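You operate a simulated robot arm through the tools that you are given. There is no shell and no other tool.

You are at the controls of a simulated robot arm. One attempt, no reset.

JOB
Slide the white cable's three clips to slot 5 and bring the throttle play back to 3 mm.
Fine: leave the other clips and adjusters as they are.
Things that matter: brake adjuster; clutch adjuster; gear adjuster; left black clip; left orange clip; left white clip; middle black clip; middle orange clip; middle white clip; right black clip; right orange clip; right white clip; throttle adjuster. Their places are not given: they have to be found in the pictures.

It is judged by the outcome, as a careful person would: the job done as asked, and still so three seconds after it is handed in. It fails if anything else is knocked over, pushed out of place, dropped, spilled or broken.

ROBOT AND FRAMES
A 7-joint arm with a two-finger parallel gripper, fixed in place. Base frame: the origin is on the floor under the middle of its stand, x ahead of it, y to its left, z up; the work surface is at about z = 992. Units: mm, degrees, N and s.
With the tool pointing down near the work surface it reaches from about 300 to 860 mm from the base axis. Its first joint turns from -143.0 to 143.0 degrees. Payload 3 kg.
The TCP is the grasp point between the finger pads, 30 mm short of the fingertips. In the tool frame z runs along the fingers and y along their closing line. The gripper opens to 94 mm. The fingers are 28 mm wide and 10 mm thick; the gripper's body (50 by 96 mm) begins 55 mm behind the TCP.
Orientation is that of the tool frame in the base frame, as a unit quaternion [w, x, y, z]. With the fingers straight down and closing along the base's y, the tool's x points along the base's -x, its y along +y and its z along -z.

CONTROLS
- The arm moves only by the tool servo_tool. Its argument "series" is a list of rows, each an object (a shift or turn left out is 0, a gripper value left out holds the last) with "translation": the shift along the base's x, y, z in m, a list of three; "angular": the turn, a rotation vector about the base's x, y, z in rad, a list of three. In form: [{"translation": [tx, ty, tz], "angular": [ax, ay, az]}, ...]. A call has 1 to 20 rows; each row is the pose to reach, as a shift and turn from the pose commanded when the call began. "fingers" is the finger opening in m, from 0 to 0.094, set as the call begins (left out, the last holds). Rows are played at 5 a second. More than 50 mm and 8.6 degrees between two rows, or a gripper value outside its range, and nothing of the call is played. A pose out of reach is approached as far as the arm can. The call stops where the force on the tool passes 50 N (or 10 N more than at its start, if that is more) or the arm is blocked; 0.2 s more then pass. The fingers move at their own pace (about 72 mm/s each) and stop on an object; they squeeze with about 40 N. The grip force told is the motor's: it shows also when the fingers shut on nothing. Time passes only in rows, and 0.2 s behind the last, so rows that repeat a pose let the fingers close. It gives the time, the measured TCP pose, the force on the tool (base axes), the opening and the grip force at its end, in the units of the frame above (readings bear some noise), with the torque about the TCP (base axes, N m) and any sound that the robot's microphone picked up.
- Cameras (640 x 400 px; columns grow to the right, rows downward): "scene" is fixed at [42.7, -502.6, 1688.3]; the picture's right is [0.60, -0.80, 0.00], its down [-0.73, -0.54, -0.43] and it looks along [0.34, 0.25, -0.91] (base axes); focal length 313 px, centre (320, 200). "wrist" rides on the gripper at [76, 14, -102] in the tool frame; the picture's right is [-0.18, 0.98, 0.00], its down [-0.75, -0.14, -0.64] and it looks along [-0.63, -0.12, 0.77] (tool axes); focal length 243 px, centre (320, 200).
- get_image(camera): a new picture of that camera. No time passes.
- locate(camera, pixels): there is no depth. For up to 12 entries [column, row, z] of the newest picture of that camera ("zoom" is the newest enlarged one), the place [x, y] in the base frame at which the ray of that pixel passes the height z, good to about 2 mm, but the place of the scene camera against the robot may be out by one fixed shift of up to 18 mm in any direction. No time passes.
- enlarge(camera, box): a new picture of the part [left, top, right, bottom] of that camera's present view, enlarged. No time passes.
- finish_job(): hands the job in; it is judged then, once.

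Leave the gripper open and the arm clear of the work at the hand-in unless told otherwise.

The tools are called after "Request:" by a JSON object that holds its "fn" and its "kwargs". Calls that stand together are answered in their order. servo_tool: Moves the arm, as the interface text tells. Its arguments: {"type":"object","properties":{"series":{"type":"array","items":{"type":"object","properties":{"translation":{"type":"array","items":{"type":"number"}},"angular":{"type":"array","items":{"type":"number"}}}}},"fingers":{"type":"number"}},"required":["series"]} The other tools are called the same way: get_image (camera) takes a picture; locate (camera, pixels) gives the place at which the rays of pixels pass given heights; enlarge (camera, box) takes an enlarged picture of a part of a camera's view; finish_job () hands the job in.

At the start:

```text
clock: 0.0
ee_pos: [425.8, -348.1, 1238.3]
ee_rot: [0.0, 0.0, 1.0, 0.0]
force: [-0.6, 0.3, -0.4]
torque: [-0.01, 0.0, -0.01]
finger_gap: 94.2
finger_force: 0.1
```

scene: 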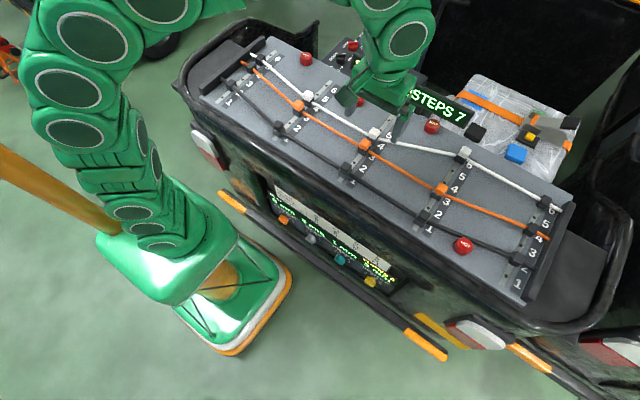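
wrist: 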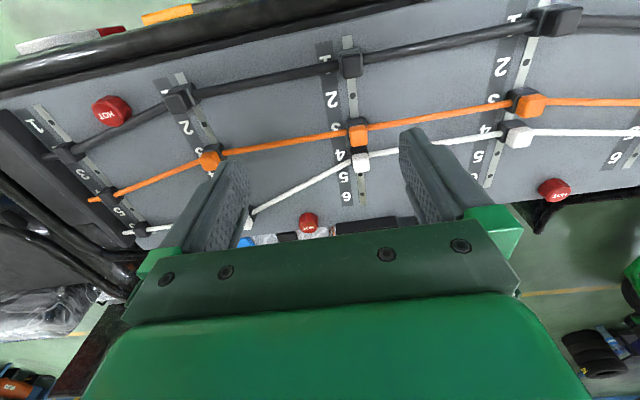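

I see a sloping or flat board with three cables (black, orange, white), numbered slot rails, red HOT knobs, a "STEPS 7" display and a lower panel with four adjusters. I'll enlarge the scene to read the details.

Request:
{"fn": "enlarge", "kwargs": {"camera": "scene", "box": [220, 30, 420, 155]}}

Request:
{"fn": "enlarge", "kwargs": {"camera": "scene", "box": [400, 120, 600, 245]}}

Request:
{"fn": "enlarge", "kwargs": {"camera": "scene", "box": [250, 180, 410, 300]}}

Request:
{"fn": "enlarge", "kwargs": {"camera": "wrist", "box": [0, 0, 400, 250]}}

Request:
{"fn": "enlarge", "kwargs": {"camera": "wrist", "box": [300, 0, 640, 212]}}

```text
3.20 times, centred on (320, 92) of scene
```

zoom: 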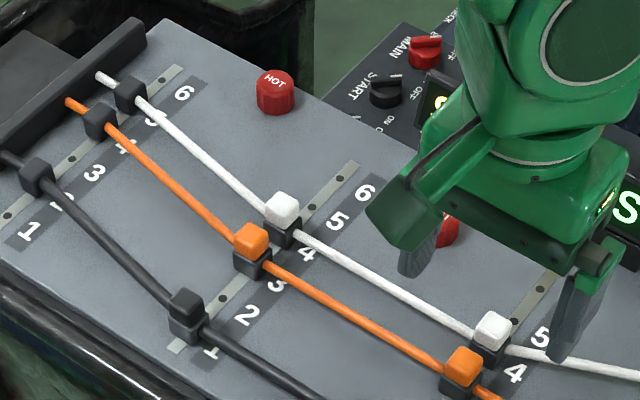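

```text
3.20 times, centred on (500, 182) of scene
```

zoom: 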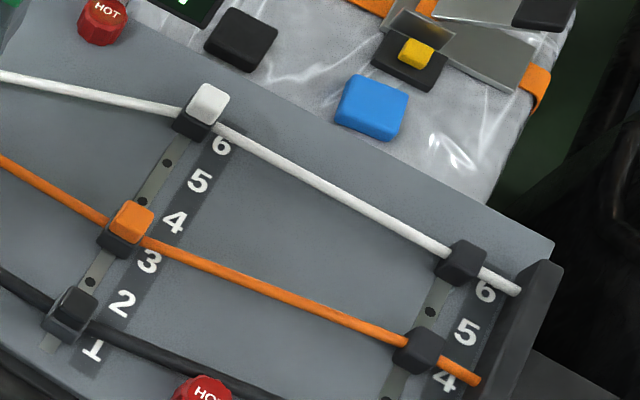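

```text
3.33 times, centred on (330, 240) of scene
```

zoom: 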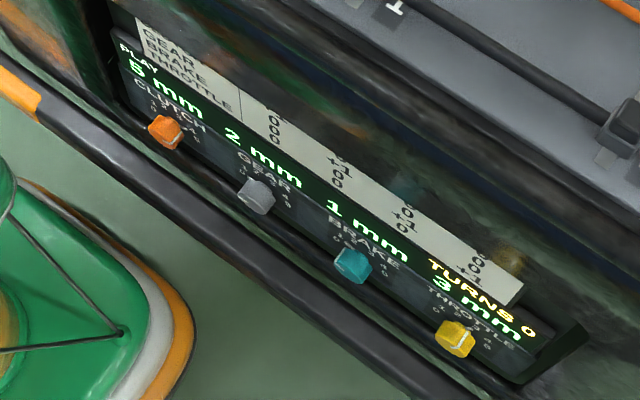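

```text
1.60 times, centred on (200, 125) of wrist
```

zoom: 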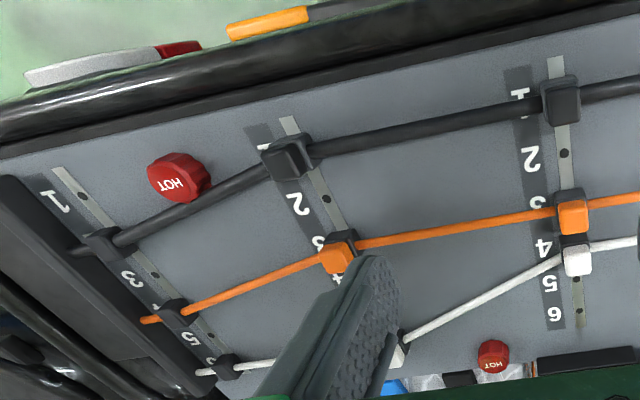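

```text
1.88 times, centred on (470, 106) of wrist
```

zoom: 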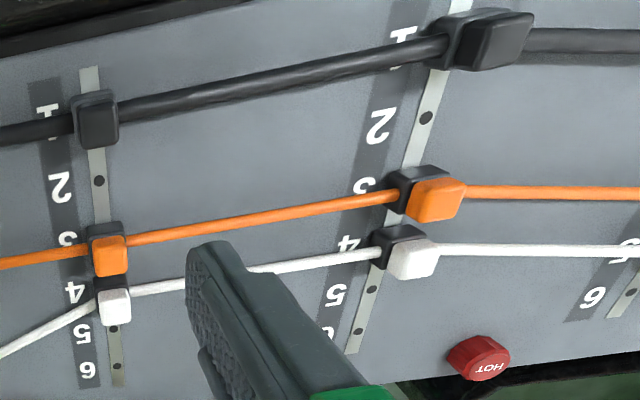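

The lower panel shows plays per adjuster, a printed table, and "TURNS 0". I'll zoom further on the panel and on the STEPS and switch area.

Request:
{"fn": "enlarge", "kwargs": {"camera": "scene", "box": [265, 180, 335, 224]}}

Request:
{"fn": "enlarge", "kwargs": {"camera": "scene", "box": [325, 220, 415, 290]}}

Request:
{"fn": "enlarge", "kwargs": {"camera": "scene", "box": [320, 20, 420, 82]}}

Request:
{"fn": "enlarge", "kwargs": {"camera": "scene", "box": [390, 70, 580, 189]}}

Request:
{"fn": "enlarge", "kwargs": {"camera": "scene", "box": [480, 180, 600, 310]}}

```text
9.09 times, centred on (300, 202) of scene
```

zoom: 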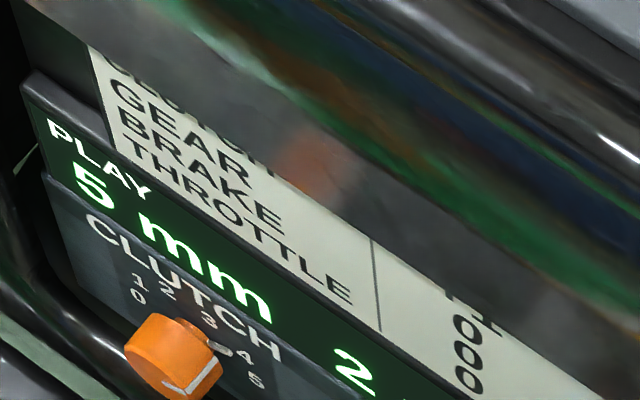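

```text
5.71 times, centred on (370, 255) of scene
```

zoom: 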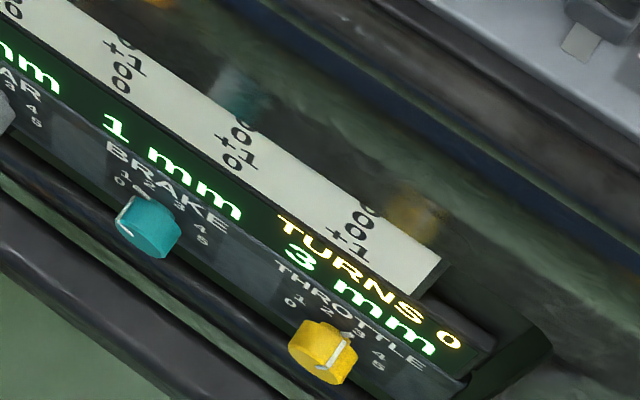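

```text
6.40 times, centred on (370, 51) of scene
```

zoom: 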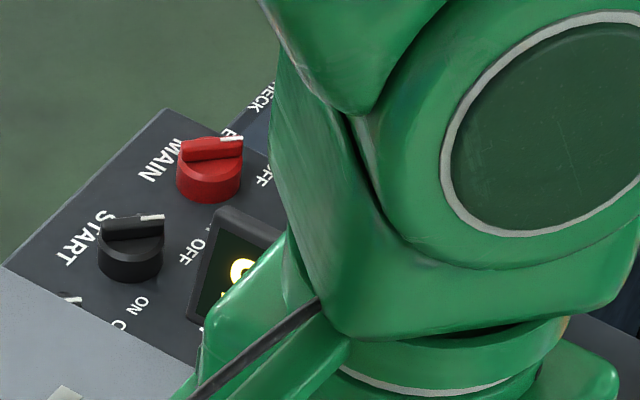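

```text
3.36 times, centred on (485, 130) of scene
```

zoom: 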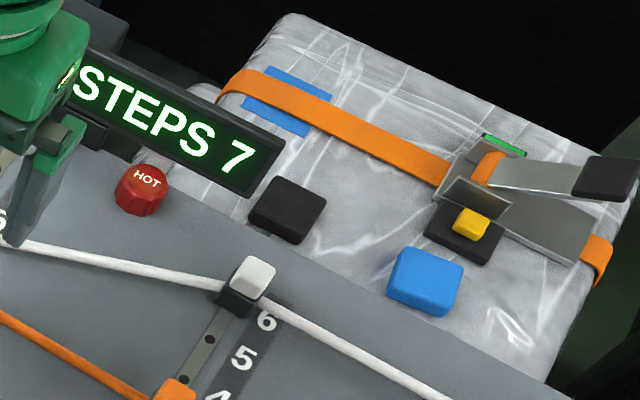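

```text
3.08 times, centred on (540, 245) of scene
```

zoom: 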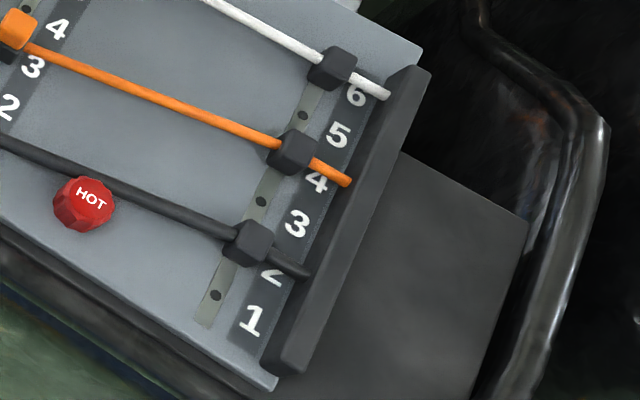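

I read: left white clip in slot 4, middle white in 4, right white in 6. Throttle play reads 3 mm now, so it may change when the clips move. Next I locate the key points with both cameras at the nominal board height.

Request:
{"fn": "locate", "kwargs": {"camera": "wrist", "pixels": [[555, 20, 992], [524, 105, 992], [517, 135, 992], [350, 65, 992], [357, 135, 992], [360, 162, 992], [180, 97, 992], [209, 160, 992], [353, 35, 992], [362, 195, 992], [538, 40, 992], [490, 180, 992]]}}

Request:
{"fn": "locate", "kwargs": {"camera": "scene", "pixels": [[307, 98, 992], [373, 134, 992], [463, 154, 992], [298, 107, 992], [364, 146, 992], [440, 190, 992], [278, 127, 992], [348, 170, 992], [422, 216, 992], [305, 58, 992], [432, 126, 992], [464, 245, 992]]}}

```text
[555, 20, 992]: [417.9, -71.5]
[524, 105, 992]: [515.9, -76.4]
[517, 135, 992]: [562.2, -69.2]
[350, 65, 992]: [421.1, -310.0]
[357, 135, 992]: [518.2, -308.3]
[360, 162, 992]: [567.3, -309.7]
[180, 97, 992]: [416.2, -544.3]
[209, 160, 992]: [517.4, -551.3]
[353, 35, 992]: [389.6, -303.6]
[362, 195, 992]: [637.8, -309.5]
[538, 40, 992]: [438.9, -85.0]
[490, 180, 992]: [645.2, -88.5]
```

```text
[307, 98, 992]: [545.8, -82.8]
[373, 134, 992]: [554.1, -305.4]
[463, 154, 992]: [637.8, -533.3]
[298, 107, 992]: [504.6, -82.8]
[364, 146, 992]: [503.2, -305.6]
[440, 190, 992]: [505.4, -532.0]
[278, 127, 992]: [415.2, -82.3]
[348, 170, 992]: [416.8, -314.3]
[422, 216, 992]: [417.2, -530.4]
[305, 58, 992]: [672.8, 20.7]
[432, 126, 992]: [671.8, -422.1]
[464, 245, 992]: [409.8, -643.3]
```

The board is aligned with the base axes: rails run along x at about y = -80, -308 and -540. Now I locate the panel's knobs in the scene at several trial heights to estimate where the panel lies.

Request:
{"fn": "locate", "kwargs": {"camera": "scene", "pixels": [[284, 219, 700], [284, 219, 800], [284, 219, 900], [370, 282, 700], [370, 282, 800], [370, 282, 900], [340, 259, 800], [311, 238, 800], [380, 130, 992], [200, 95, 992], [520, 298, 992], [234, 95, 992]]}}

Request:
{"fn": "enlarge", "kwargs": {"camera": "scene", "box": [160, 30, 320, 130]}}

```text
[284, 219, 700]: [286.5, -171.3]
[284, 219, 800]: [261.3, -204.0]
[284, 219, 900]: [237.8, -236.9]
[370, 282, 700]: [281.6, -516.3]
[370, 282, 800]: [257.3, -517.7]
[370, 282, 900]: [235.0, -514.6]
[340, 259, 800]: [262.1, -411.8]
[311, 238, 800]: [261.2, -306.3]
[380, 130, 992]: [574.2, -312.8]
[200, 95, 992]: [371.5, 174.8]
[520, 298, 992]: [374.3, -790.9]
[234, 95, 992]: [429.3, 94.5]
```

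```text
4.00 times, centred on (240, 80) of scene
```

zoom: 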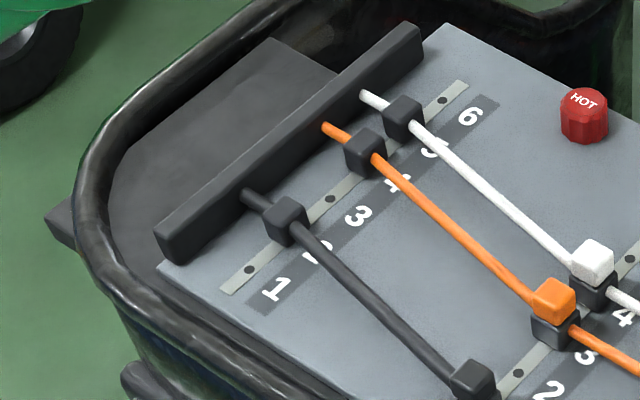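

The panel sits near x ≈ 270, y from about -200 to -515, below the board's front edge. First I move above the left rail, staying high, to look at the left white clip closely.

Request:
{"fn": "servo_tool", "kwargs": {"series": [{"translation": [0.014, 0.044, 0]}, {"translation": [0.028, 0.088, 0]}, {"translation": [0.042, 0.132, 0]}, {"translation": [0.056, 0.176, 0]}, {"translation": [0.07, 0.22, 0]}, {"translation": [0.084, 0.263, 0]}, {"translation": [0.084, 0.263, -0.04]}, {"translation": [0.084, 0.263, -0.08]}, {"translation": [0.084, 0.263, -0.08]}], "fingers": 0.094}}

Request:
{"fn": "get_image", "kwargs": {"camera": "wrist"}}

Request:
{"fn": "get_image", "kwargs": {"camera": "scene"}}

```text
clock: 2.0
ee_pos: [508.7, -82.9, 1156.9]
ee_rot: [0.0, -0.001, 1.0, 0.0]
force: [0.5, 0.2, 0.2]
torque: [0.01, 0.02, -0.02]
finger_gap: 94.2
finger_force: 0.1
```

```text
taken
```

wrist: 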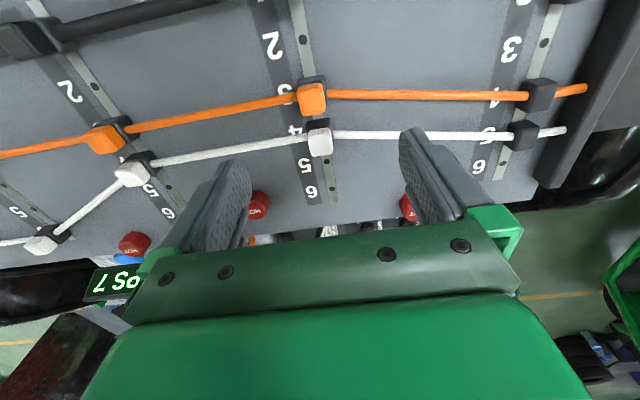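

```text
taken
```

scene: 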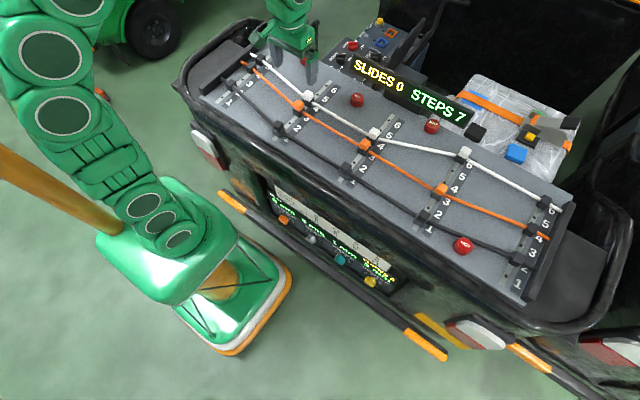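

The display reads "SLIDES 0 STEPS 7"; STEPS matches the sum of slot changes along all cables. I'll enlarge the wrist view around the left white clip and the scene's switch area.

Request:
{"fn": "enlarge", "kwargs": {"camera": "wrist", "box": [250, 60, 410, 210]}}

Request:
{"fn": "enlarge", "kwargs": {"camera": "scene", "box": [330, 10, 490, 130]}}

Request:
{"fn": "enlarge", "kwargs": {"camera": "wrist", "box": [0, 80, 240, 260]}}

Request:
{"fn": "enlarge", "kwargs": {"camera": "scene", "box": [240, 60, 340, 130]}}

```text
2.67 times, centred on (330, 135) of wrist
```

zoom: 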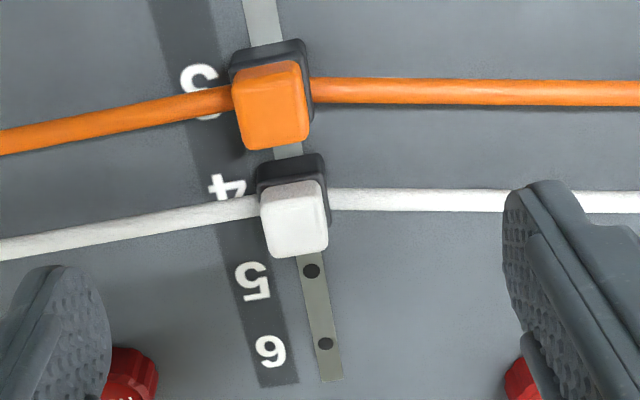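

```text
3.33 times, centred on (410, 70) of scene
```

zoom: 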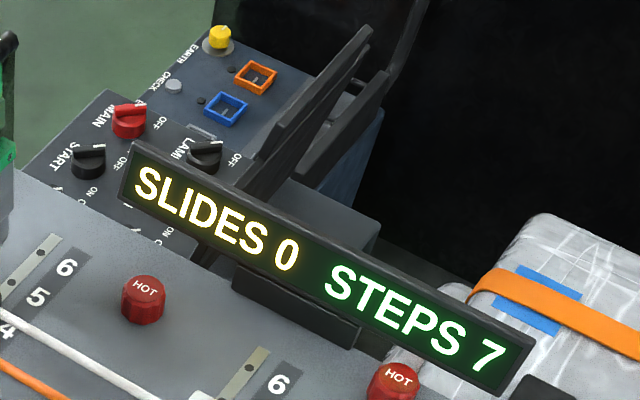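

```text
2.22 times, centred on (120, 170) of wrist
```

zoom: 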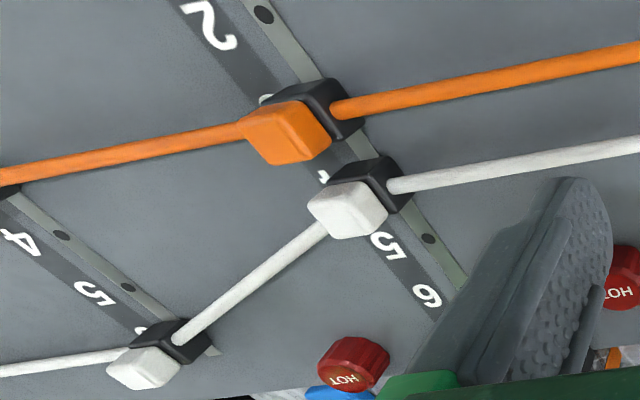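

```text
5.71 times, centred on (290, 95) of scene
```

zoom: 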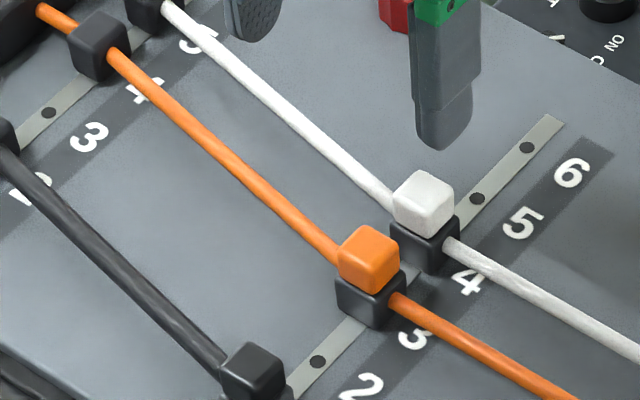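

I now locate the holes of slots 5 and 6 and the clip features on the left rail from this closer wrist view at several heights (hole 5 ≈ (326.6, 161.6), hole 6 ≈ (332, 189) px).

Request:
{"fn": "locate", "kwargs": {"camera": "wrist", "pixels": [[326.6, 161.6, 992], [331.9, 188.9, 992], [326.6, 161.6, 1002], [331.9, 188.9, 1002], [319, 130, 1030], [320.5, 143, 1040], [303.5, 40, 992], [320, 118, 1020], [312, 97, 1040], [326.6, 161.6, 982], [331.9, 188.9, 982]]}}

Request:
{"fn": "enlarge", "kwargs": {"camera": "wrist", "box": [290, 110, 360, 160]}}

Request:
{"fn": "enlarge", "kwargs": {"camera": "scene", "box": [285, 80, 335, 115]}}

```text
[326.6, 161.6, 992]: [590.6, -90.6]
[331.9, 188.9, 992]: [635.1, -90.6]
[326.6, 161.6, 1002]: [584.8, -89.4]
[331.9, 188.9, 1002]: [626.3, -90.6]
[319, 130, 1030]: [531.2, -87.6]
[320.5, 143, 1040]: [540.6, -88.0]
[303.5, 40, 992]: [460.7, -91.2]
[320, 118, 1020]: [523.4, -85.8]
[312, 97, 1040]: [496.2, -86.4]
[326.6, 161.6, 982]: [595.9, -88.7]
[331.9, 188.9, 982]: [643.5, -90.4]
```

```text
8.00 times, centred on (325, 135) of wrist
```

zoom: 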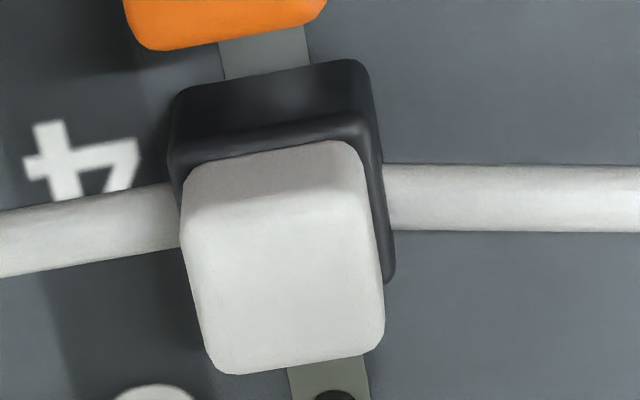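

```text
11.43 times, centred on (310, 98) of scene
```

zoom: 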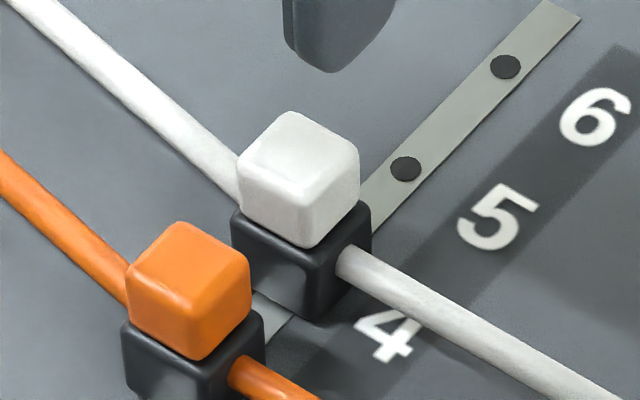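

Rail slots: hole 2 at x≈461, hole 5 ≈ 590.6, hole 6 ≈ 635 (pitch ≈ 43.7 mm), rail y ≈ -90. The left white clip is at slot 4 (x ≈ 547.5); its cap spans roughly z 1010–1033. I move over it and part of the way down, fingers at 56 mm, then read the pose again.

Request:
{"fn": "servo_tool", "kwargs": {"series": [{"translation": [0.038, -0.006, 0]}, {"translation": [0.038, -0.006, -0.03]}, {"translation": [0.038, -0.006, -0.06]}, {"translation": [0.038, -0.006, -0.06]}, {"translation": [0.038, -0.006, -0.06]}], "fingers": 0.056}}

Request:
{"fn": "get_image", "kwargs": {"camera": "wrist"}}

Request:
{"fn": "enlarge", "kwargs": {"camera": "scene", "box": [260, 60, 360, 122]}}

```text
clock: 3.2
ee_pos: [546.2, -91.4, 1098.6]
ee_rot: [0.0, 0.0, 1.0, 0.0]
force: [0.2, 0.0, 0.1]
torque: [-0.03, -0.01, 0.05]
finger_gap: 56.1
finger_force: 0.2
```

```text
taken
```

wrist: 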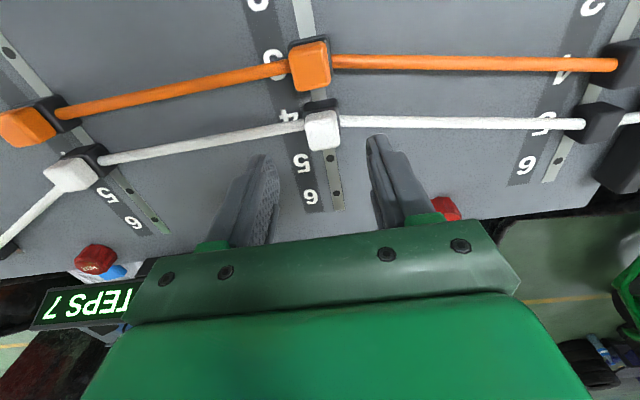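

```text
6.40 times, centred on (310, 91) of scene
```

zoom: 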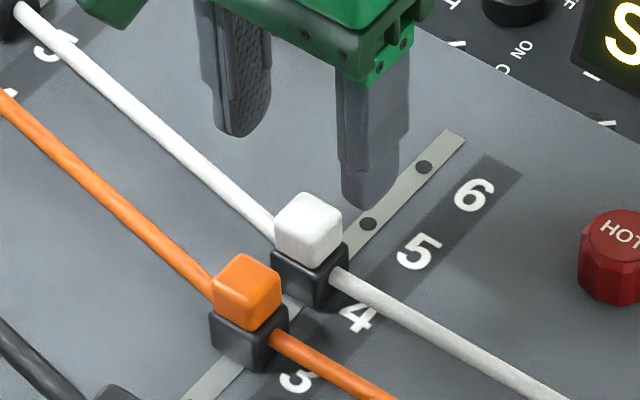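

Request:
{"fn": "enlarge", "kwargs": {"camera": "wrist", "box": [280, 85, 360, 215]}}

Request:
{"fn": "locate", "kwargs": {"camera": "wrist", "pixels": [[323, 132, 1033], [323, 132, 1028], [322, 125, 1033], [329, 158, 992], [337, 193, 992]]}}

```text
3.08 times, centred on (320, 150) of wrist
```

zoom: 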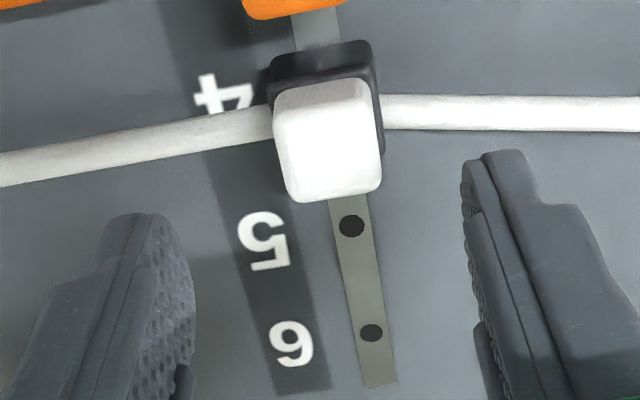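

```text
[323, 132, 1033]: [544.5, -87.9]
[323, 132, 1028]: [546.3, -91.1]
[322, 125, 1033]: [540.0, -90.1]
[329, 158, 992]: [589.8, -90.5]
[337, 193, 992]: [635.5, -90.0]
```

The fingers straddle the left white cap well (cap centre ≈ (546, -90)). I descend 53 mm so the fingertips end around z 1015, above the base block and the cable, without closing yet.

Request:
{"fn": "servo_tool", "kwargs": {"series": [{"translation": [0.0005, 0.001, -0.02]}, {"translation": [0.0005, 0.001, -0.04]}, {"translation": [0.0005, 0.001, -0.053]}, {"translation": [0.0005, 0.001, -0.053]}]}}

Request:
{"fn": "get_image", "kwargs": {"camera": "wrist"}}

Request:
{"fn": "enlarge", "kwargs": {"camera": "scene", "box": [270, 60, 350, 122]}}

```text
clock: 4.2
ee_pos: [546.7, -90.2, 1045.2]
ee_rot: [0.001, 0.0, 1.0, 0.0]
force: [-0.1, 0.4, 0.0]
torque: [-0.01, -0.02, 0.01]
finger_gap: 56.0
finger_force: 0.0
```

```text
taken
```

wrist: 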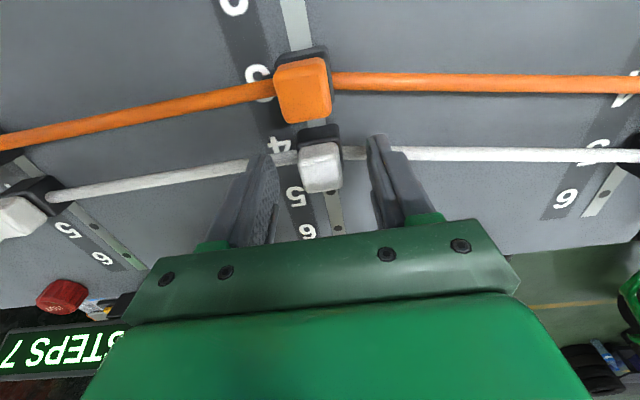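

```text
6.45 times, centred on (310, 91) of scene
```

zoom: 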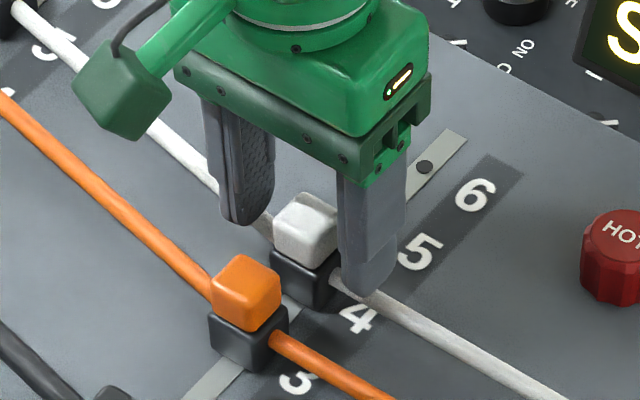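

The fingers are on both sides of the white cap with fingertips just above the cable. I close gently in place and read the force.

Request:
{"fn": "servo_tool", "kwargs": {"series": [{"translation": [0, 0, 0]}, {"translation": [0, 0, 0]}, {"translation": [0, 0, 0]}, {"translation": [0, 0, 0]}], "fingers": 0.0}}

Request:
{"fn": "get_image", "kwargs": {"camera": "wrist"}}

```text
clock: 5.2
ee_pos: [547.1, -89.3, 1046.0]
ee_rot: [0.0, 0.0, 1.0, 0.0]
force: [-0.6, 12.5, -1.4]
torque: [0.24, -0.03, 0.03]
finger_gap: 23.4
finger_force: 45.6
```

```text
taken
```

wrist: 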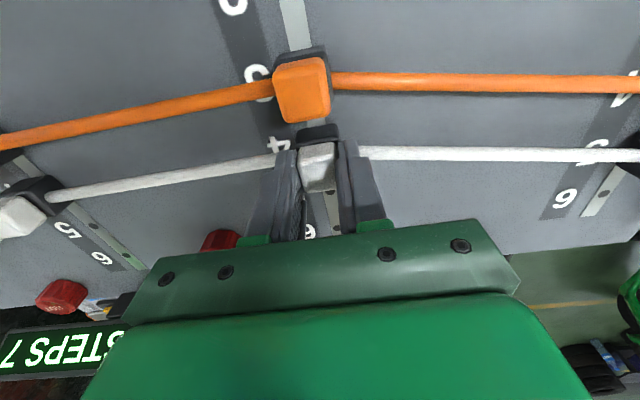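

I hold the cap (gap 23.4 mm) with a 12 N sideways force, so the rail is slightly to +y of my line. I ease 1.5 mm toward +y and slide 12 mm along +x to feel the resistance.

Request:
{"fn": "servo_tool", "kwargs": {"series": [{"translation": [0, 0.0015, 0]}, {"translation": [0.004, 0.0015, 0]}, {"translation": [0.008, 0.0015, 0]}, {"translation": [0.012, 0.0015, 0]}]}}

Request:
{"fn": "get_image", "kwargs": {"camera": "wrist"}}

Request:
{"fn": "get_image", "kwargs": {"camera": "scene"}}

```text
clock: 6.2
ee_pos: [560.1, -90.2, 1046.0]
ee_rot: [0.002, 0.0, 1.0, 0.0]
force: [-0.4, -1.7, 34.4]
torque: [-0.02, 0.71, -0.01]
finger_gap: 23.4
finger_force: 45.3
```

```text
taken
```

wrist: 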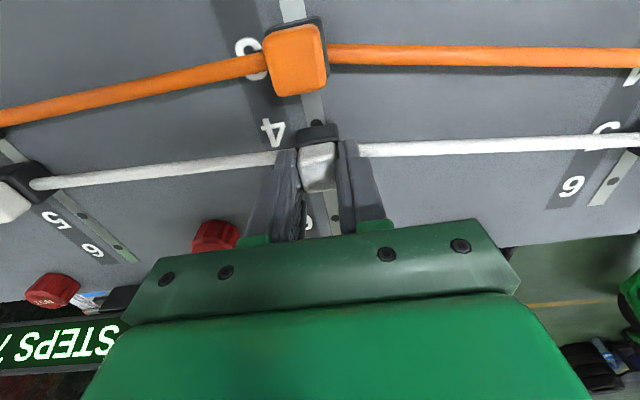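

```text
taken
```

scene: 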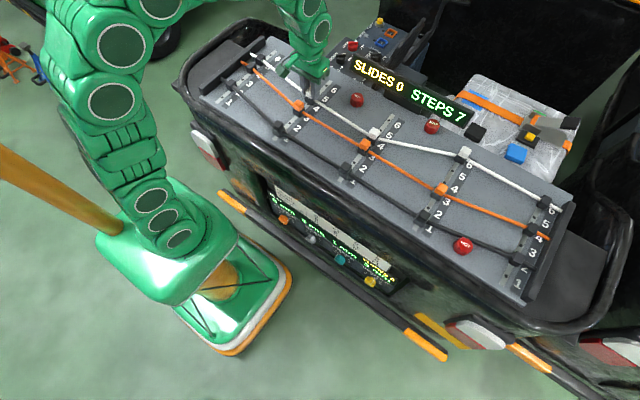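

The clip is moving (hole 4 now shows behind it), but 34 N pushes up on the tool, so the board probably rises a little toward +x. I'll raise 0.5 mm in place and see how the force changes.

Request:
{"fn": "servo_tool", "kwargs": {"series": [{"translation": [0, 0, 0.0005]}, {"translation": [0, 0, 0.0005]}]}}

Request:
{"fn": "servo_tool", "kwargs": {"series": [{"translation": [0, 0, 0.0005]}, {"translation": [0, 0, 0.0005]}]}}

```text
clock: 6.8
ee_pos: [558.1, -90.8, 1045.8]
ee_rot: [0.0, 0.0, 1.0, 0.0]
force: [0.2, -0.1, 34.7]
torque: [0.07, -1.13, 0.06]
finger_gap: 23.3
finger_force: 45.4
```

```text
clock: 7.4
ee_pos: [559.1, -90.3, 1045.9]
ee_rot: [0.0, 0.0, 1.0, 0.001]
force: [0.0, -0.5, 30.0]
torque: [-0.04, -0.66, -0.05]
finger_gap: 23.4
finger_force: 45.2
```

Raising 1 mm total eased the force only from 34.7 to 30 N. I'll look closely to see whether the clip rides up on the rail or is tilted.

Request:
{"fn": "enlarge", "kwargs": {"camera": "scene", "box": [280, 70, 350, 120]}}

Request:
{"fn": "enlarge", "kwargs": {"camera": "wrist", "box": [260, 90, 380, 215]}}

```text
8.00 times, centred on (315, 95) of scene
```

zoom: 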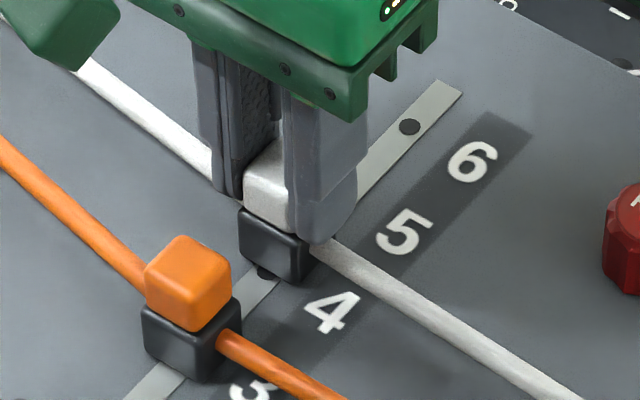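

```text
3.20 times, centred on (320, 152) of wrist
```

zoom: 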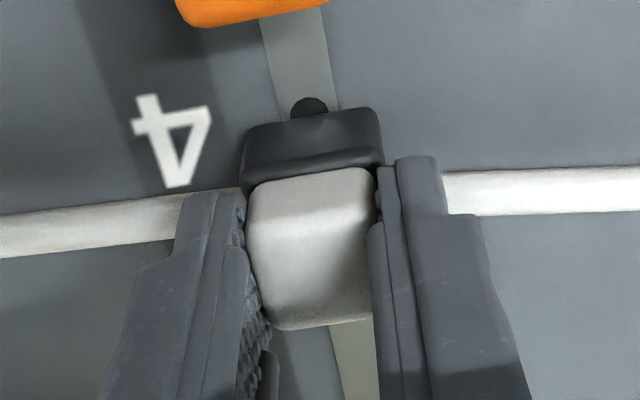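

The clip has moved about 12 mm and sits level. I raise another 2 mm in small steps to see if the upward push drops.

Request:
{"fn": "servo_tool", "kwargs": {"series": [{"translation": [0, 0, 0.001]}, {"translation": [0, 0, 0.001]}]}}

Request:
{"fn": "servo_tool", "kwargs": {"series": [{"translation": [0, 0, 0.001]}, {"translation": [0, 0, 0.001]}]}}

```text
clock: 8.0
ee_pos: [557.5, -90.0, 1045.4]
ee_rot: [-0.001, 0.0, 1.0, 0.0]
force: [0.2, -8.3, -3.2]
torque: [-0.14, -0.74, -0.05]
finger_gap: 23.2
finger_force: 45.2
```

```text
clock: 8.6
ee_pos: [560.0, -89.9, 1047.1]
ee_rot: [-0.001, 0.0, 1.0, 0.0]
force: [-0.6, -10.7, -31.2]
torque: [-0.16, 0.21, 0.03]
finger_gap: 23.7
finger_force: 44.6
```

The vertical stiffness is about 30 N/mm and now I'm pulling up (-31 N). I lower 1 mm back to the neutral height, slide another 6 mm, and watch the vertical force.

Request:
{"fn": "servo_tool", "kwargs": {"series": [{"translation": [0, 0, -0.001]}, {"translation": [0, -0.0003, -0.001]}]}}

Request:
{"fn": "servo_tool", "kwargs": {"series": [{"translation": [0.003, 0, 0]}, {"translation": [0.006, 0, 0]}, {"translation": [0.006, 0, 0]}]}}

```text
clock: 9.2
ee_pos: [559.2, -89.8, 1046.2]
ee_rot: [0.0, 0.001, 1.0, 0.0]
force: [-0.3, -6.2, -10.2]
torque: [-0.1, 0.99, 0.02]
finger_gap: 23.2
finger_force: 45.3
```

```text
clock: 10.0
ee_pos: [563.5, -89.9, 1047.0]
ee_rot: [0.0, 0.001, 1.0, 0.0]
force: [0.1, -3.9, -18.7]
torque: [-0.1, -1.02, 0.02]
finger_gap: 23.3
finger_force: 44.4
```

Force along x is near zero and vertical is -19 N, all mild. I continue sliding in small steps, lowering 0.5 mm, for another 15 mm.

Request:
{"fn": "servo_tool", "kwargs": {"series": [{"translation": [0.003, 0, -0.0005]}, {"translation": [0.006, 0, -0.0005]}, {"translation": [0.009, 0, -0.0005]}, {"translation": [0.012, 0, -0.0005]}, {"translation": [0.015, 0, -0.0005]}, {"translation": [0.015, 0, -0.0005]}]}}

Request:
{"fn": "get_image", "kwargs": {"camera": "wrist"}}

Request:
{"fn": "get_image", "kwargs": {"camera": "scene"}}

```text
clock: 11.4
ee_pos: [580.6, -90.6, 1047.4]
ee_rot: [0.001, 0.0, 1.0, 0.0]
force: [1.5, -2.3, 7.7]
torque: [-0.04, -1.2, 0.0]
finger_gap: 23.3
finger_force: 45.1
```

```text
taken
```

wrist: 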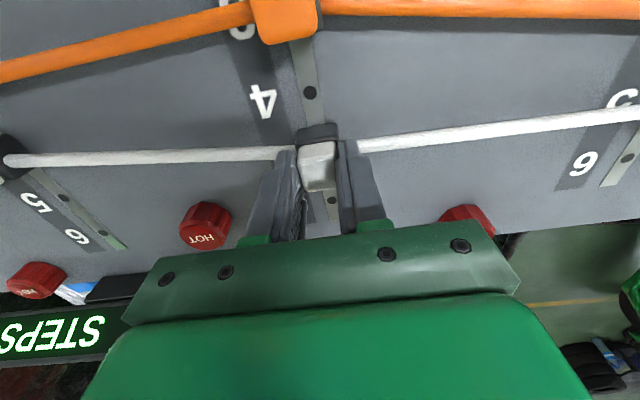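

```text
taken
```

scene: 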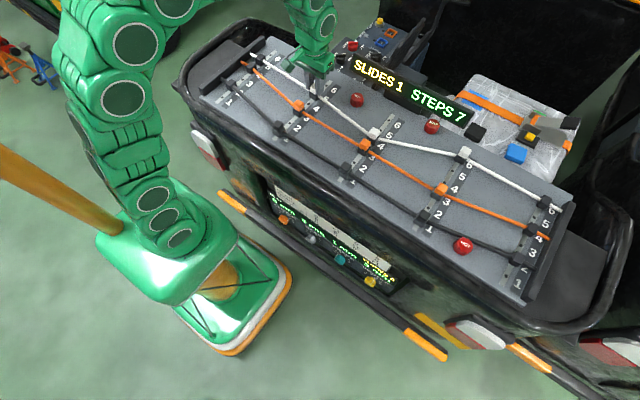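

SLIDES now shows 1 and the clip follows. I slide the remaining ~10.5 mm to slot 5.

Request:
{"fn": "servo_tool", "kwargs": {"series": [{"translation": [0.003, 0, 0]}, {"translation": [0.006, 0, 0]}, {"translation": [0.009, 0, 0]}, {"translation": [0.0105, 0, 0]}, {"translation": [0.0105, 0, 0]}]}}

Request:
{"fn": "enlarge", "kwargs": {"camera": "scene", "box": [270, 60, 360, 120]}}

Request:
{"fn": "get_image", "kwargs": {"camera": "wrist"}}

Request:
{"fn": "enlarge", "kwargs": {"camera": "scene", "box": [250, 180, 410, 300]}}

```text
clock: 12.6
ee_pos: [590.3, -90.1, 1046.7]
ee_rot: [0.001, 0.0, 1.0, 0.001]
force: [-0.2, -2.6, 19.2]
torque: [-0.04, 0.6, -0.05]
finger_gap: 23.3
finger_force: 45.1
```

```text
6.67 times, centred on (315, 90) of scene
```

zoom: 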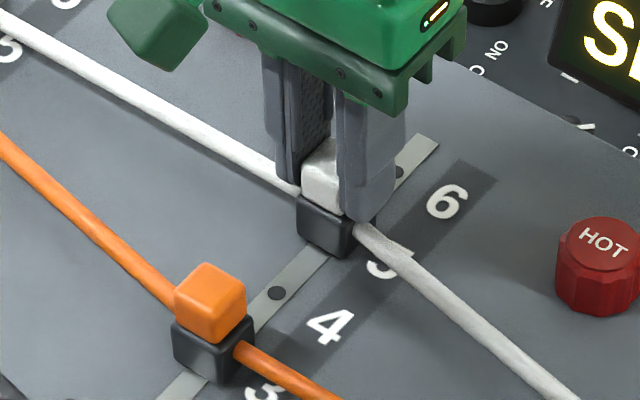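

```text
taken
```

wrist: 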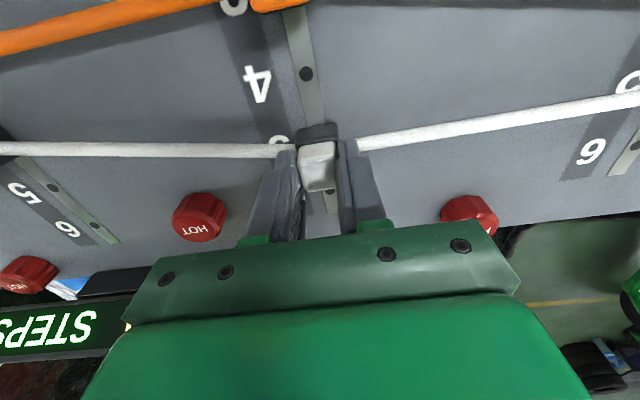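

```text
3.33 times, centred on (330, 240) of scene
```

zoom: 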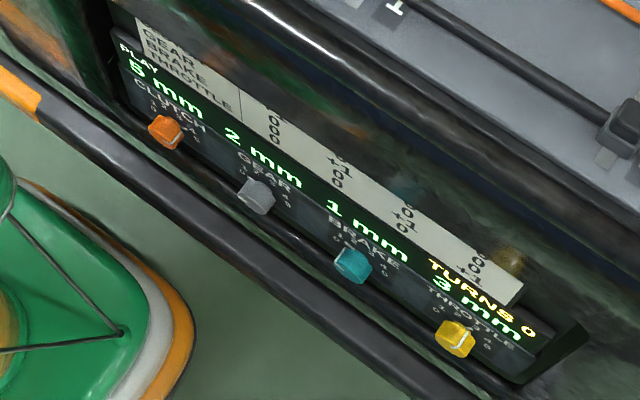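

The clip looks to be at slot 5. I verify against holes 4 and 6 in the wrist view.

Request:
{"fn": "enlarge", "kwargs": {"camera": "wrist", "box": [260, 50, 380, 215]}}

Request:
{"fn": "locate", "kwargs": {"camera": "wrist", "pixels": [[306, 73.5, 992], [306, 73, 992], [331, 194, 992], [331, 197, 992], [53, 188, 992], [96, 225, 992], [632, 144, 992]]}}

```text
2.42 times, centred on (320, 132) of wrist
```

zoom: 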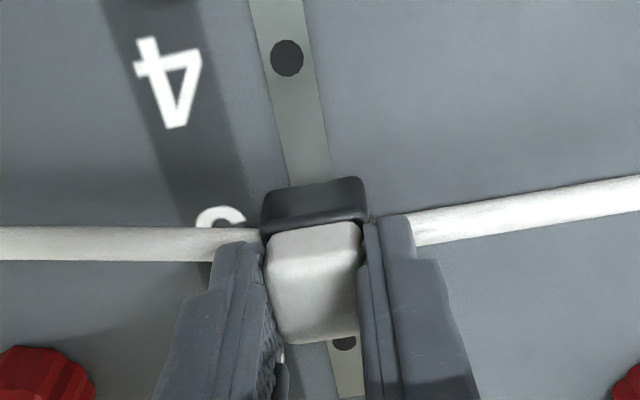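

```text
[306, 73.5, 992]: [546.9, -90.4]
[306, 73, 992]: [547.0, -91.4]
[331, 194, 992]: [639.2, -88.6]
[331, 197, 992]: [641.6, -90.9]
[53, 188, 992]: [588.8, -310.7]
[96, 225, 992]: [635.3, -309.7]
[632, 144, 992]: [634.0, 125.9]
```

Hole 4 is at x 547.0, so slot 5 is ≈ 590.8; the clip is at ≈ 590.3–590.5. I release, let it settle, then rise.

Request:
{"fn": "servo_tool", "kwargs": {"series": [{"translation": [0.0004, 0, 0]}, {"translation": [0.0004, 0, 0]}, {"translation": [0.0004, 0, 0]}], "fingers": 0.056}}

Request:
{"fn": "servo_tool", "kwargs": {"series": [{"translation": [0, 0, 0.02]}, {"translation": [0, 0, 0.05]}, {"translation": [-0.01, 0, 0.09]}, {"translation": [-0.02, 0, 0.11]}, {"translation": [-0.02, 0, 0.11]}]}}

Request:
{"fn": "get_image", "kwargs": {"camera": "wrist"}}

Request:
{"fn": "get_image", "kwargs": {"camera": "scene"}}

```text
clock: 13.4
ee_pos: [590.3, -89.1, 1046.5]
ee_rot: [0.0, 0.0, 1.0, -0.001]
force: [-0.5, 0.0, -0.7]
torque: [0.02, -0.03, 0.01]
finger_gap: 56.0
finger_force: 0.0
```

```text
clock: 14.6
ee_pos: [570.5, -91.0, 1155.1]
ee_rot: [0.0, 0.0, 1.0, 0.0]
force: [-0.2, -0.9, 0.6]
torque: [0.05, -0.01, 0.0]
finger_gap: 56.1
finger_force: 0.1
```

```text
taken
```

wrist: 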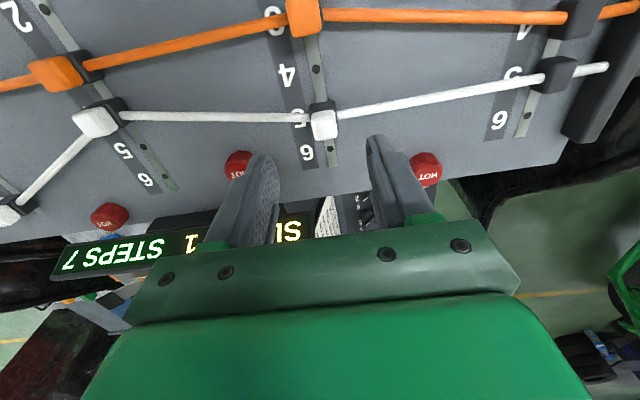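

```text
taken
```

scene: 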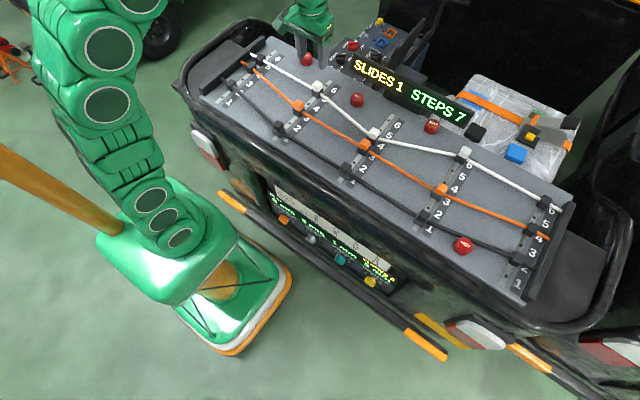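

Left white clip is now at slot 5. I check the panel's readings and the clip close up before the middle one.

Request:
{"fn": "enlarge", "kwargs": {"camera": "scene", "box": [250, 180, 410, 300]}}

Request:
{"fn": "enlarge", "kwargs": {"camera": "scene", "box": [280, 70, 410, 160]}}

Request:
{"fn": "enlarge", "kwargs": {"camera": "wrist", "box": [60, 60, 360, 200]}}

```text
3.33 times, centred on (330, 240) of scene
```

zoom: 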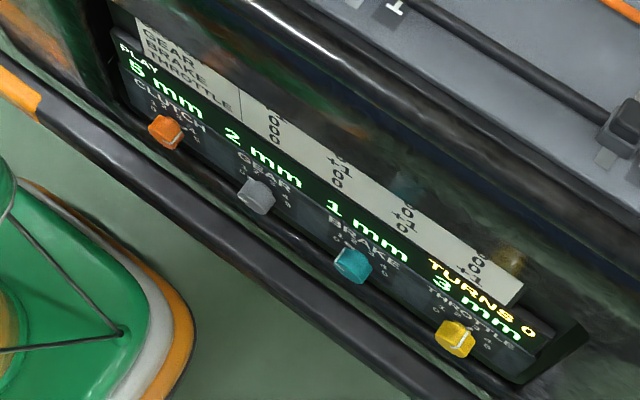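

```text
4.44 times, centred on (345, 115) of scene
```

zoom: 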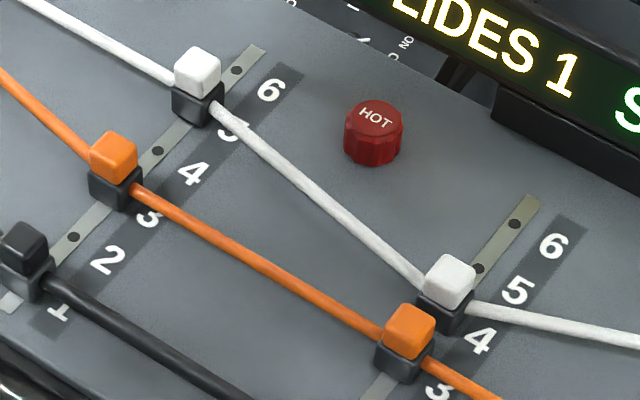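

```text
2.13 times, centred on (210, 130) of wrist
```

zoom: 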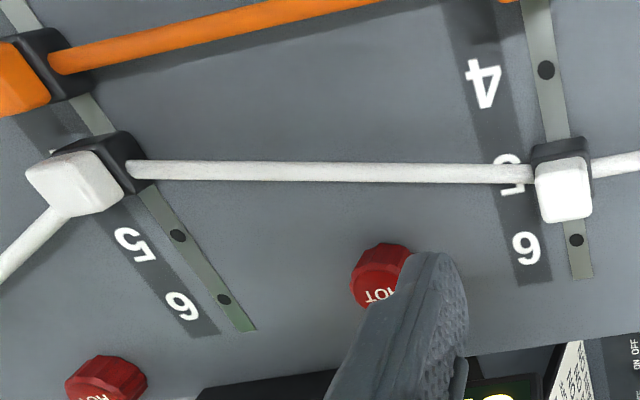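

Panel readings are unchanged (5, 2, 1, 3 mm). Next I travel high to the middle rail (y ≈ -310, slot 4 at x ≈ 547) and stop above it.

Request:
{"fn": "servo_tool", "kwargs": {"series": [{"translation": [-0.005, -0.044, 0]}, {"translation": [-0.01, -0.088, 0]}, {"translation": [-0.015, -0.132, 0]}, {"translation": [-0.02, -0.176, 0]}, {"translation": [-0.024, -0.2195, 0]}, {"translation": [-0.024, -0.2195, -0.03]}, {"translation": [-0.024, -0.2195, -0.055]}, {"translation": [-0.024, -0.2195, -0.055]}, {"translation": [-0.024, -0.2195, -0.055]}]}}

Request:
{"fn": "get_image", "kwargs": {"camera": "wrist"}}

Request:
{"fn": "enlarge", "kwargs": {"camera": "wrist", "box": [270, 85, 370, 215]}}

```text
clock: 16.6
ee_pos: [546.7, -310.5, 1101.1]
ee_rot: [0.0, 0.001, 1.0, 0.0]
force: [0.1, -0.2, -1.3]
torque: [0.01, 0.0, 0.01]
finger_gap: 56.0
finger_force: 0.0
```

```text
taken
```

wrist: 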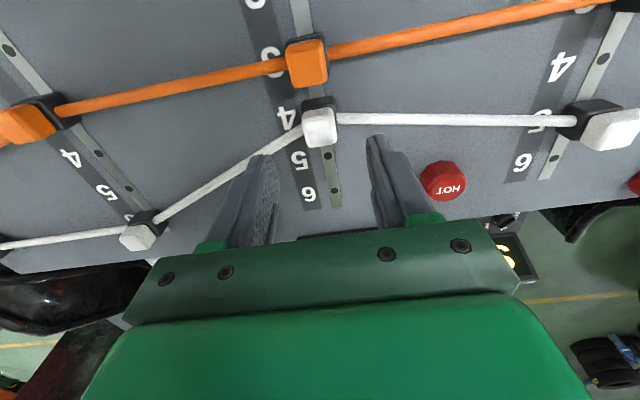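

```text
3.08 times, centred on (320, 150) of wrist
```

zoom: 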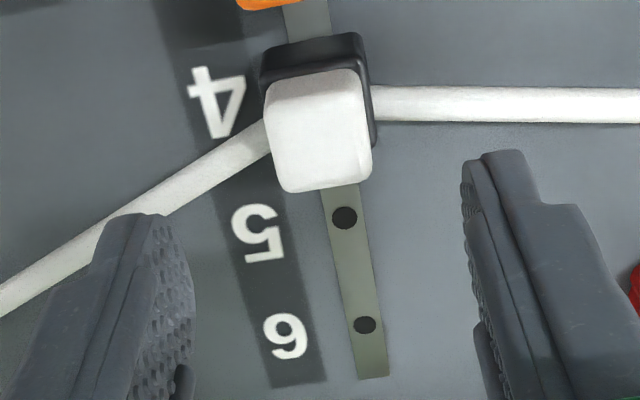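

I locate the middle rail's holes 5 and 6 ((328, 155.5) and (334.3, 190.3) px) and the cap in this view.

Request:
{"fn": "locate", "kwargs": {"camera": "wrist", "pixels": [[327.8, 155.5, 992], [334.3, 190.3, 992], [327.8, 155.5, 992], [334.3, 190.3, 992], [320, 132, 1030], [320, 132, 1030], [301, 15, 992]]}}

Request:
{"fn": "servo_tool", "kwargs": {"series": [{"translation": [0, 0, 0]}]}}

Request:
{"fn": "servo_tool", "kwargs": {"series": [{"translation": [0, 0, 0]}]}}

Request:
{"fn": "servo_tool", "kwargs": {"series": [{"translation": [0, 0, 0]}]}}

```text
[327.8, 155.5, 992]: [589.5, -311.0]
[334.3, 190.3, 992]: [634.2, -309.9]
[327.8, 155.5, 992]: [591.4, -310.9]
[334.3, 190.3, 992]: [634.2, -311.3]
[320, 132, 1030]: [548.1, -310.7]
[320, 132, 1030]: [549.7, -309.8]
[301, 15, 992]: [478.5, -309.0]
```

```text
clock: 17.0
ee_pos: [548.2, -310.2, 1101.0]
ee_rot: [-0.001, 0.001, 1.0, 0.0]
force: [0.1, -0.4, 0.4]
torque: [0.01, -0.01, -0.01]
finger_gap: 55.8
finger_force: 0.0
```

```text
clock: 17.4
ee_pos: [546.9, -309.6, 1101.7]
ee_rot: [0.001, 0.0, 1.0, 0.0]
force: [0.2, -0.1, 0.5]
torque: [0.04, 0.02, -0.02]
finger_gap: 56.2
finger_force: 0.1
```

```text
clock: 17.8
ee_pos: [547.5, -311.2, 1101.1]
ee_rot: [0.001, 0.0, 1.0, 0.0]
force: [0.6, 0.3, 0.0]
torque: [-0.03, 0.0, 0.01]
finger_gap: 55.9
finger_force: 0.1
```

Averages: TCP (547.3, -310.4, 1101.2); rail y ≈ -310.9, slot 4 x ≈ 547. I descend 55 mm with a -0.6 mm y correction, then close.

Request:
{"fn": "servo_tool", "kwargs": {"series": [{"translation": [0, -0.0006, -0.02]}, {"translation": [0, -0.0006, -0.04]}, {"translation": [0, -0.0006, -0.055]}, {"translation": [0, -0.0006, -0.055]}]}}

Request:
{"fn": "servo_tool", "kwargs": {"series": [{"translation": [0, 0, 0]}, {"translation": [0, 0, 0]}, {"translation": [0, 0, 0]}, {"translation": [0, 0, 0]}], "fingers": 0.0}}

Request:
{"fn": "get_image", "kwargs": {"camera": "wrist"}}

```text
clock: 18.8
ee_pos: [546.8, -311.1, 1045.8]
ee_rot: [-0.001, 0.0, 1.0, 0.0]
force: [-0.7, 0.9, -0.6]
torque: [0.01, 0.0, 0.06]
finger_gap: 55.9
finger_force: 0.1
```

```text
clock: 19.8
ee_pos: [547.2, -309.8, 1044.7]
ee_rot: [0.0, 0.001, 1.0, 0.0]
force: [0.5, 19.8, 0.9]
torque: [0.67, -0.23, -0.01]
finger_gap: 27.8
finger_force: 44.9
```

```text
taken
```

wrist: 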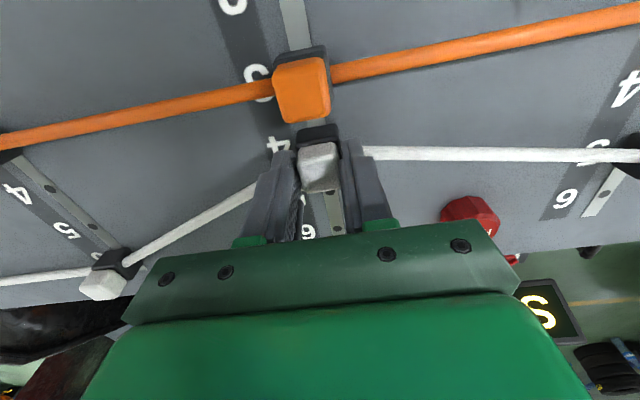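

The fingers stopped at 27.8 mm instead of 23.4, with 20 N sideways; one finger may be resting on the base block or cable. I'll zoom in.

Request:
{"fn": "enlarge", "kwargs": {"camera": "wrist", "box": [260, 110, 380, 215]}}

Request:
{"fn": "enlarge", "kwargs": {"camera": "scene", "box": [340, 100, 410, 150]}}

```text
3.81 times, centred on (320, 162) of wrist
```

zoom: 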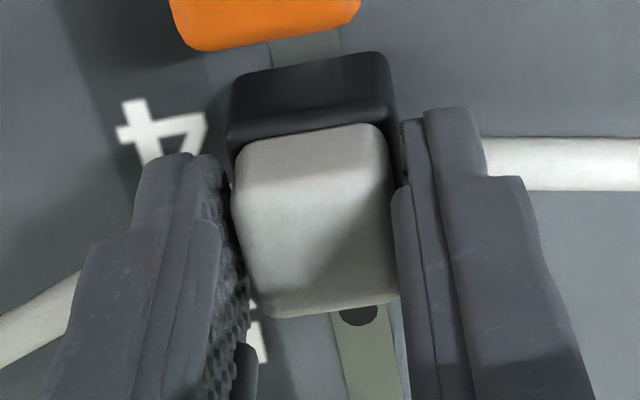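

```text
8.00 times, centred on (375, 125) of scene
```

zoom: 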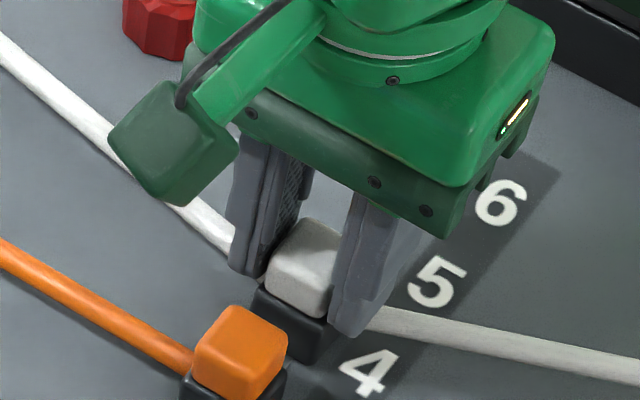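

The fingertips caught the wider base block (28 mm) since I'm slightly low. I open, raise 4 mm and shift y +1 mm, then close on the cap only.

Request:
{"fn": "servo_tool", "kwargs": {"series": [{"translation": [0, 0, 0]}, {"translation": [0, 0, 0]}, {"translation": [0, 0.001, 0.002]}, {"translation": [0, 0.001, 0.004]}, {"translation": [0, 0.001, 0.004]}], "fingers": 0.05}}

Request:
{"fn": "servo_tool", "kwargs": {"series": [{"translation": [0, 0, 0]}, {"translation": [0, 0, 0]}, {"translation": [0, 0, 0]}, {"translation": [0, 0, 0]}], "fingers": 0.0}}

Request:
{"fn": "get_image", "kwargs": {"camera": "wrist"}}

```text
clock: 21.0
ee_pos: [547.2, -309.4, 1049.4]
ee_rot: [-0.001, 0.0, 1.0, 0.0]
force: [-0.2, -0.2, 0.3]
torque: [-0.02, -0.01, 0.02]
finger_gap: 50.2
finger_force: 0.0
```

```text
clock: 22.0
ee_pos: [547.7, -309.4, 1050.3]
ee_rot: [0.0, 0.0, 1.0, 0.0]
force: [-0.2, -8.4, -1.6]
torque: [-0.18, 0.14, -0.05]
finger_gap: 23.7
finger_force: 44.8
```

```text
taken
```

wrist: 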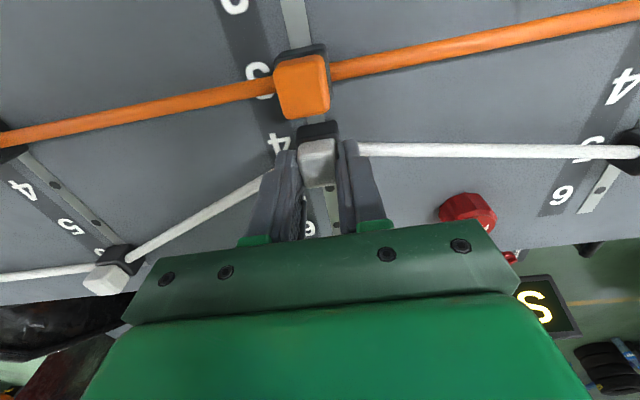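

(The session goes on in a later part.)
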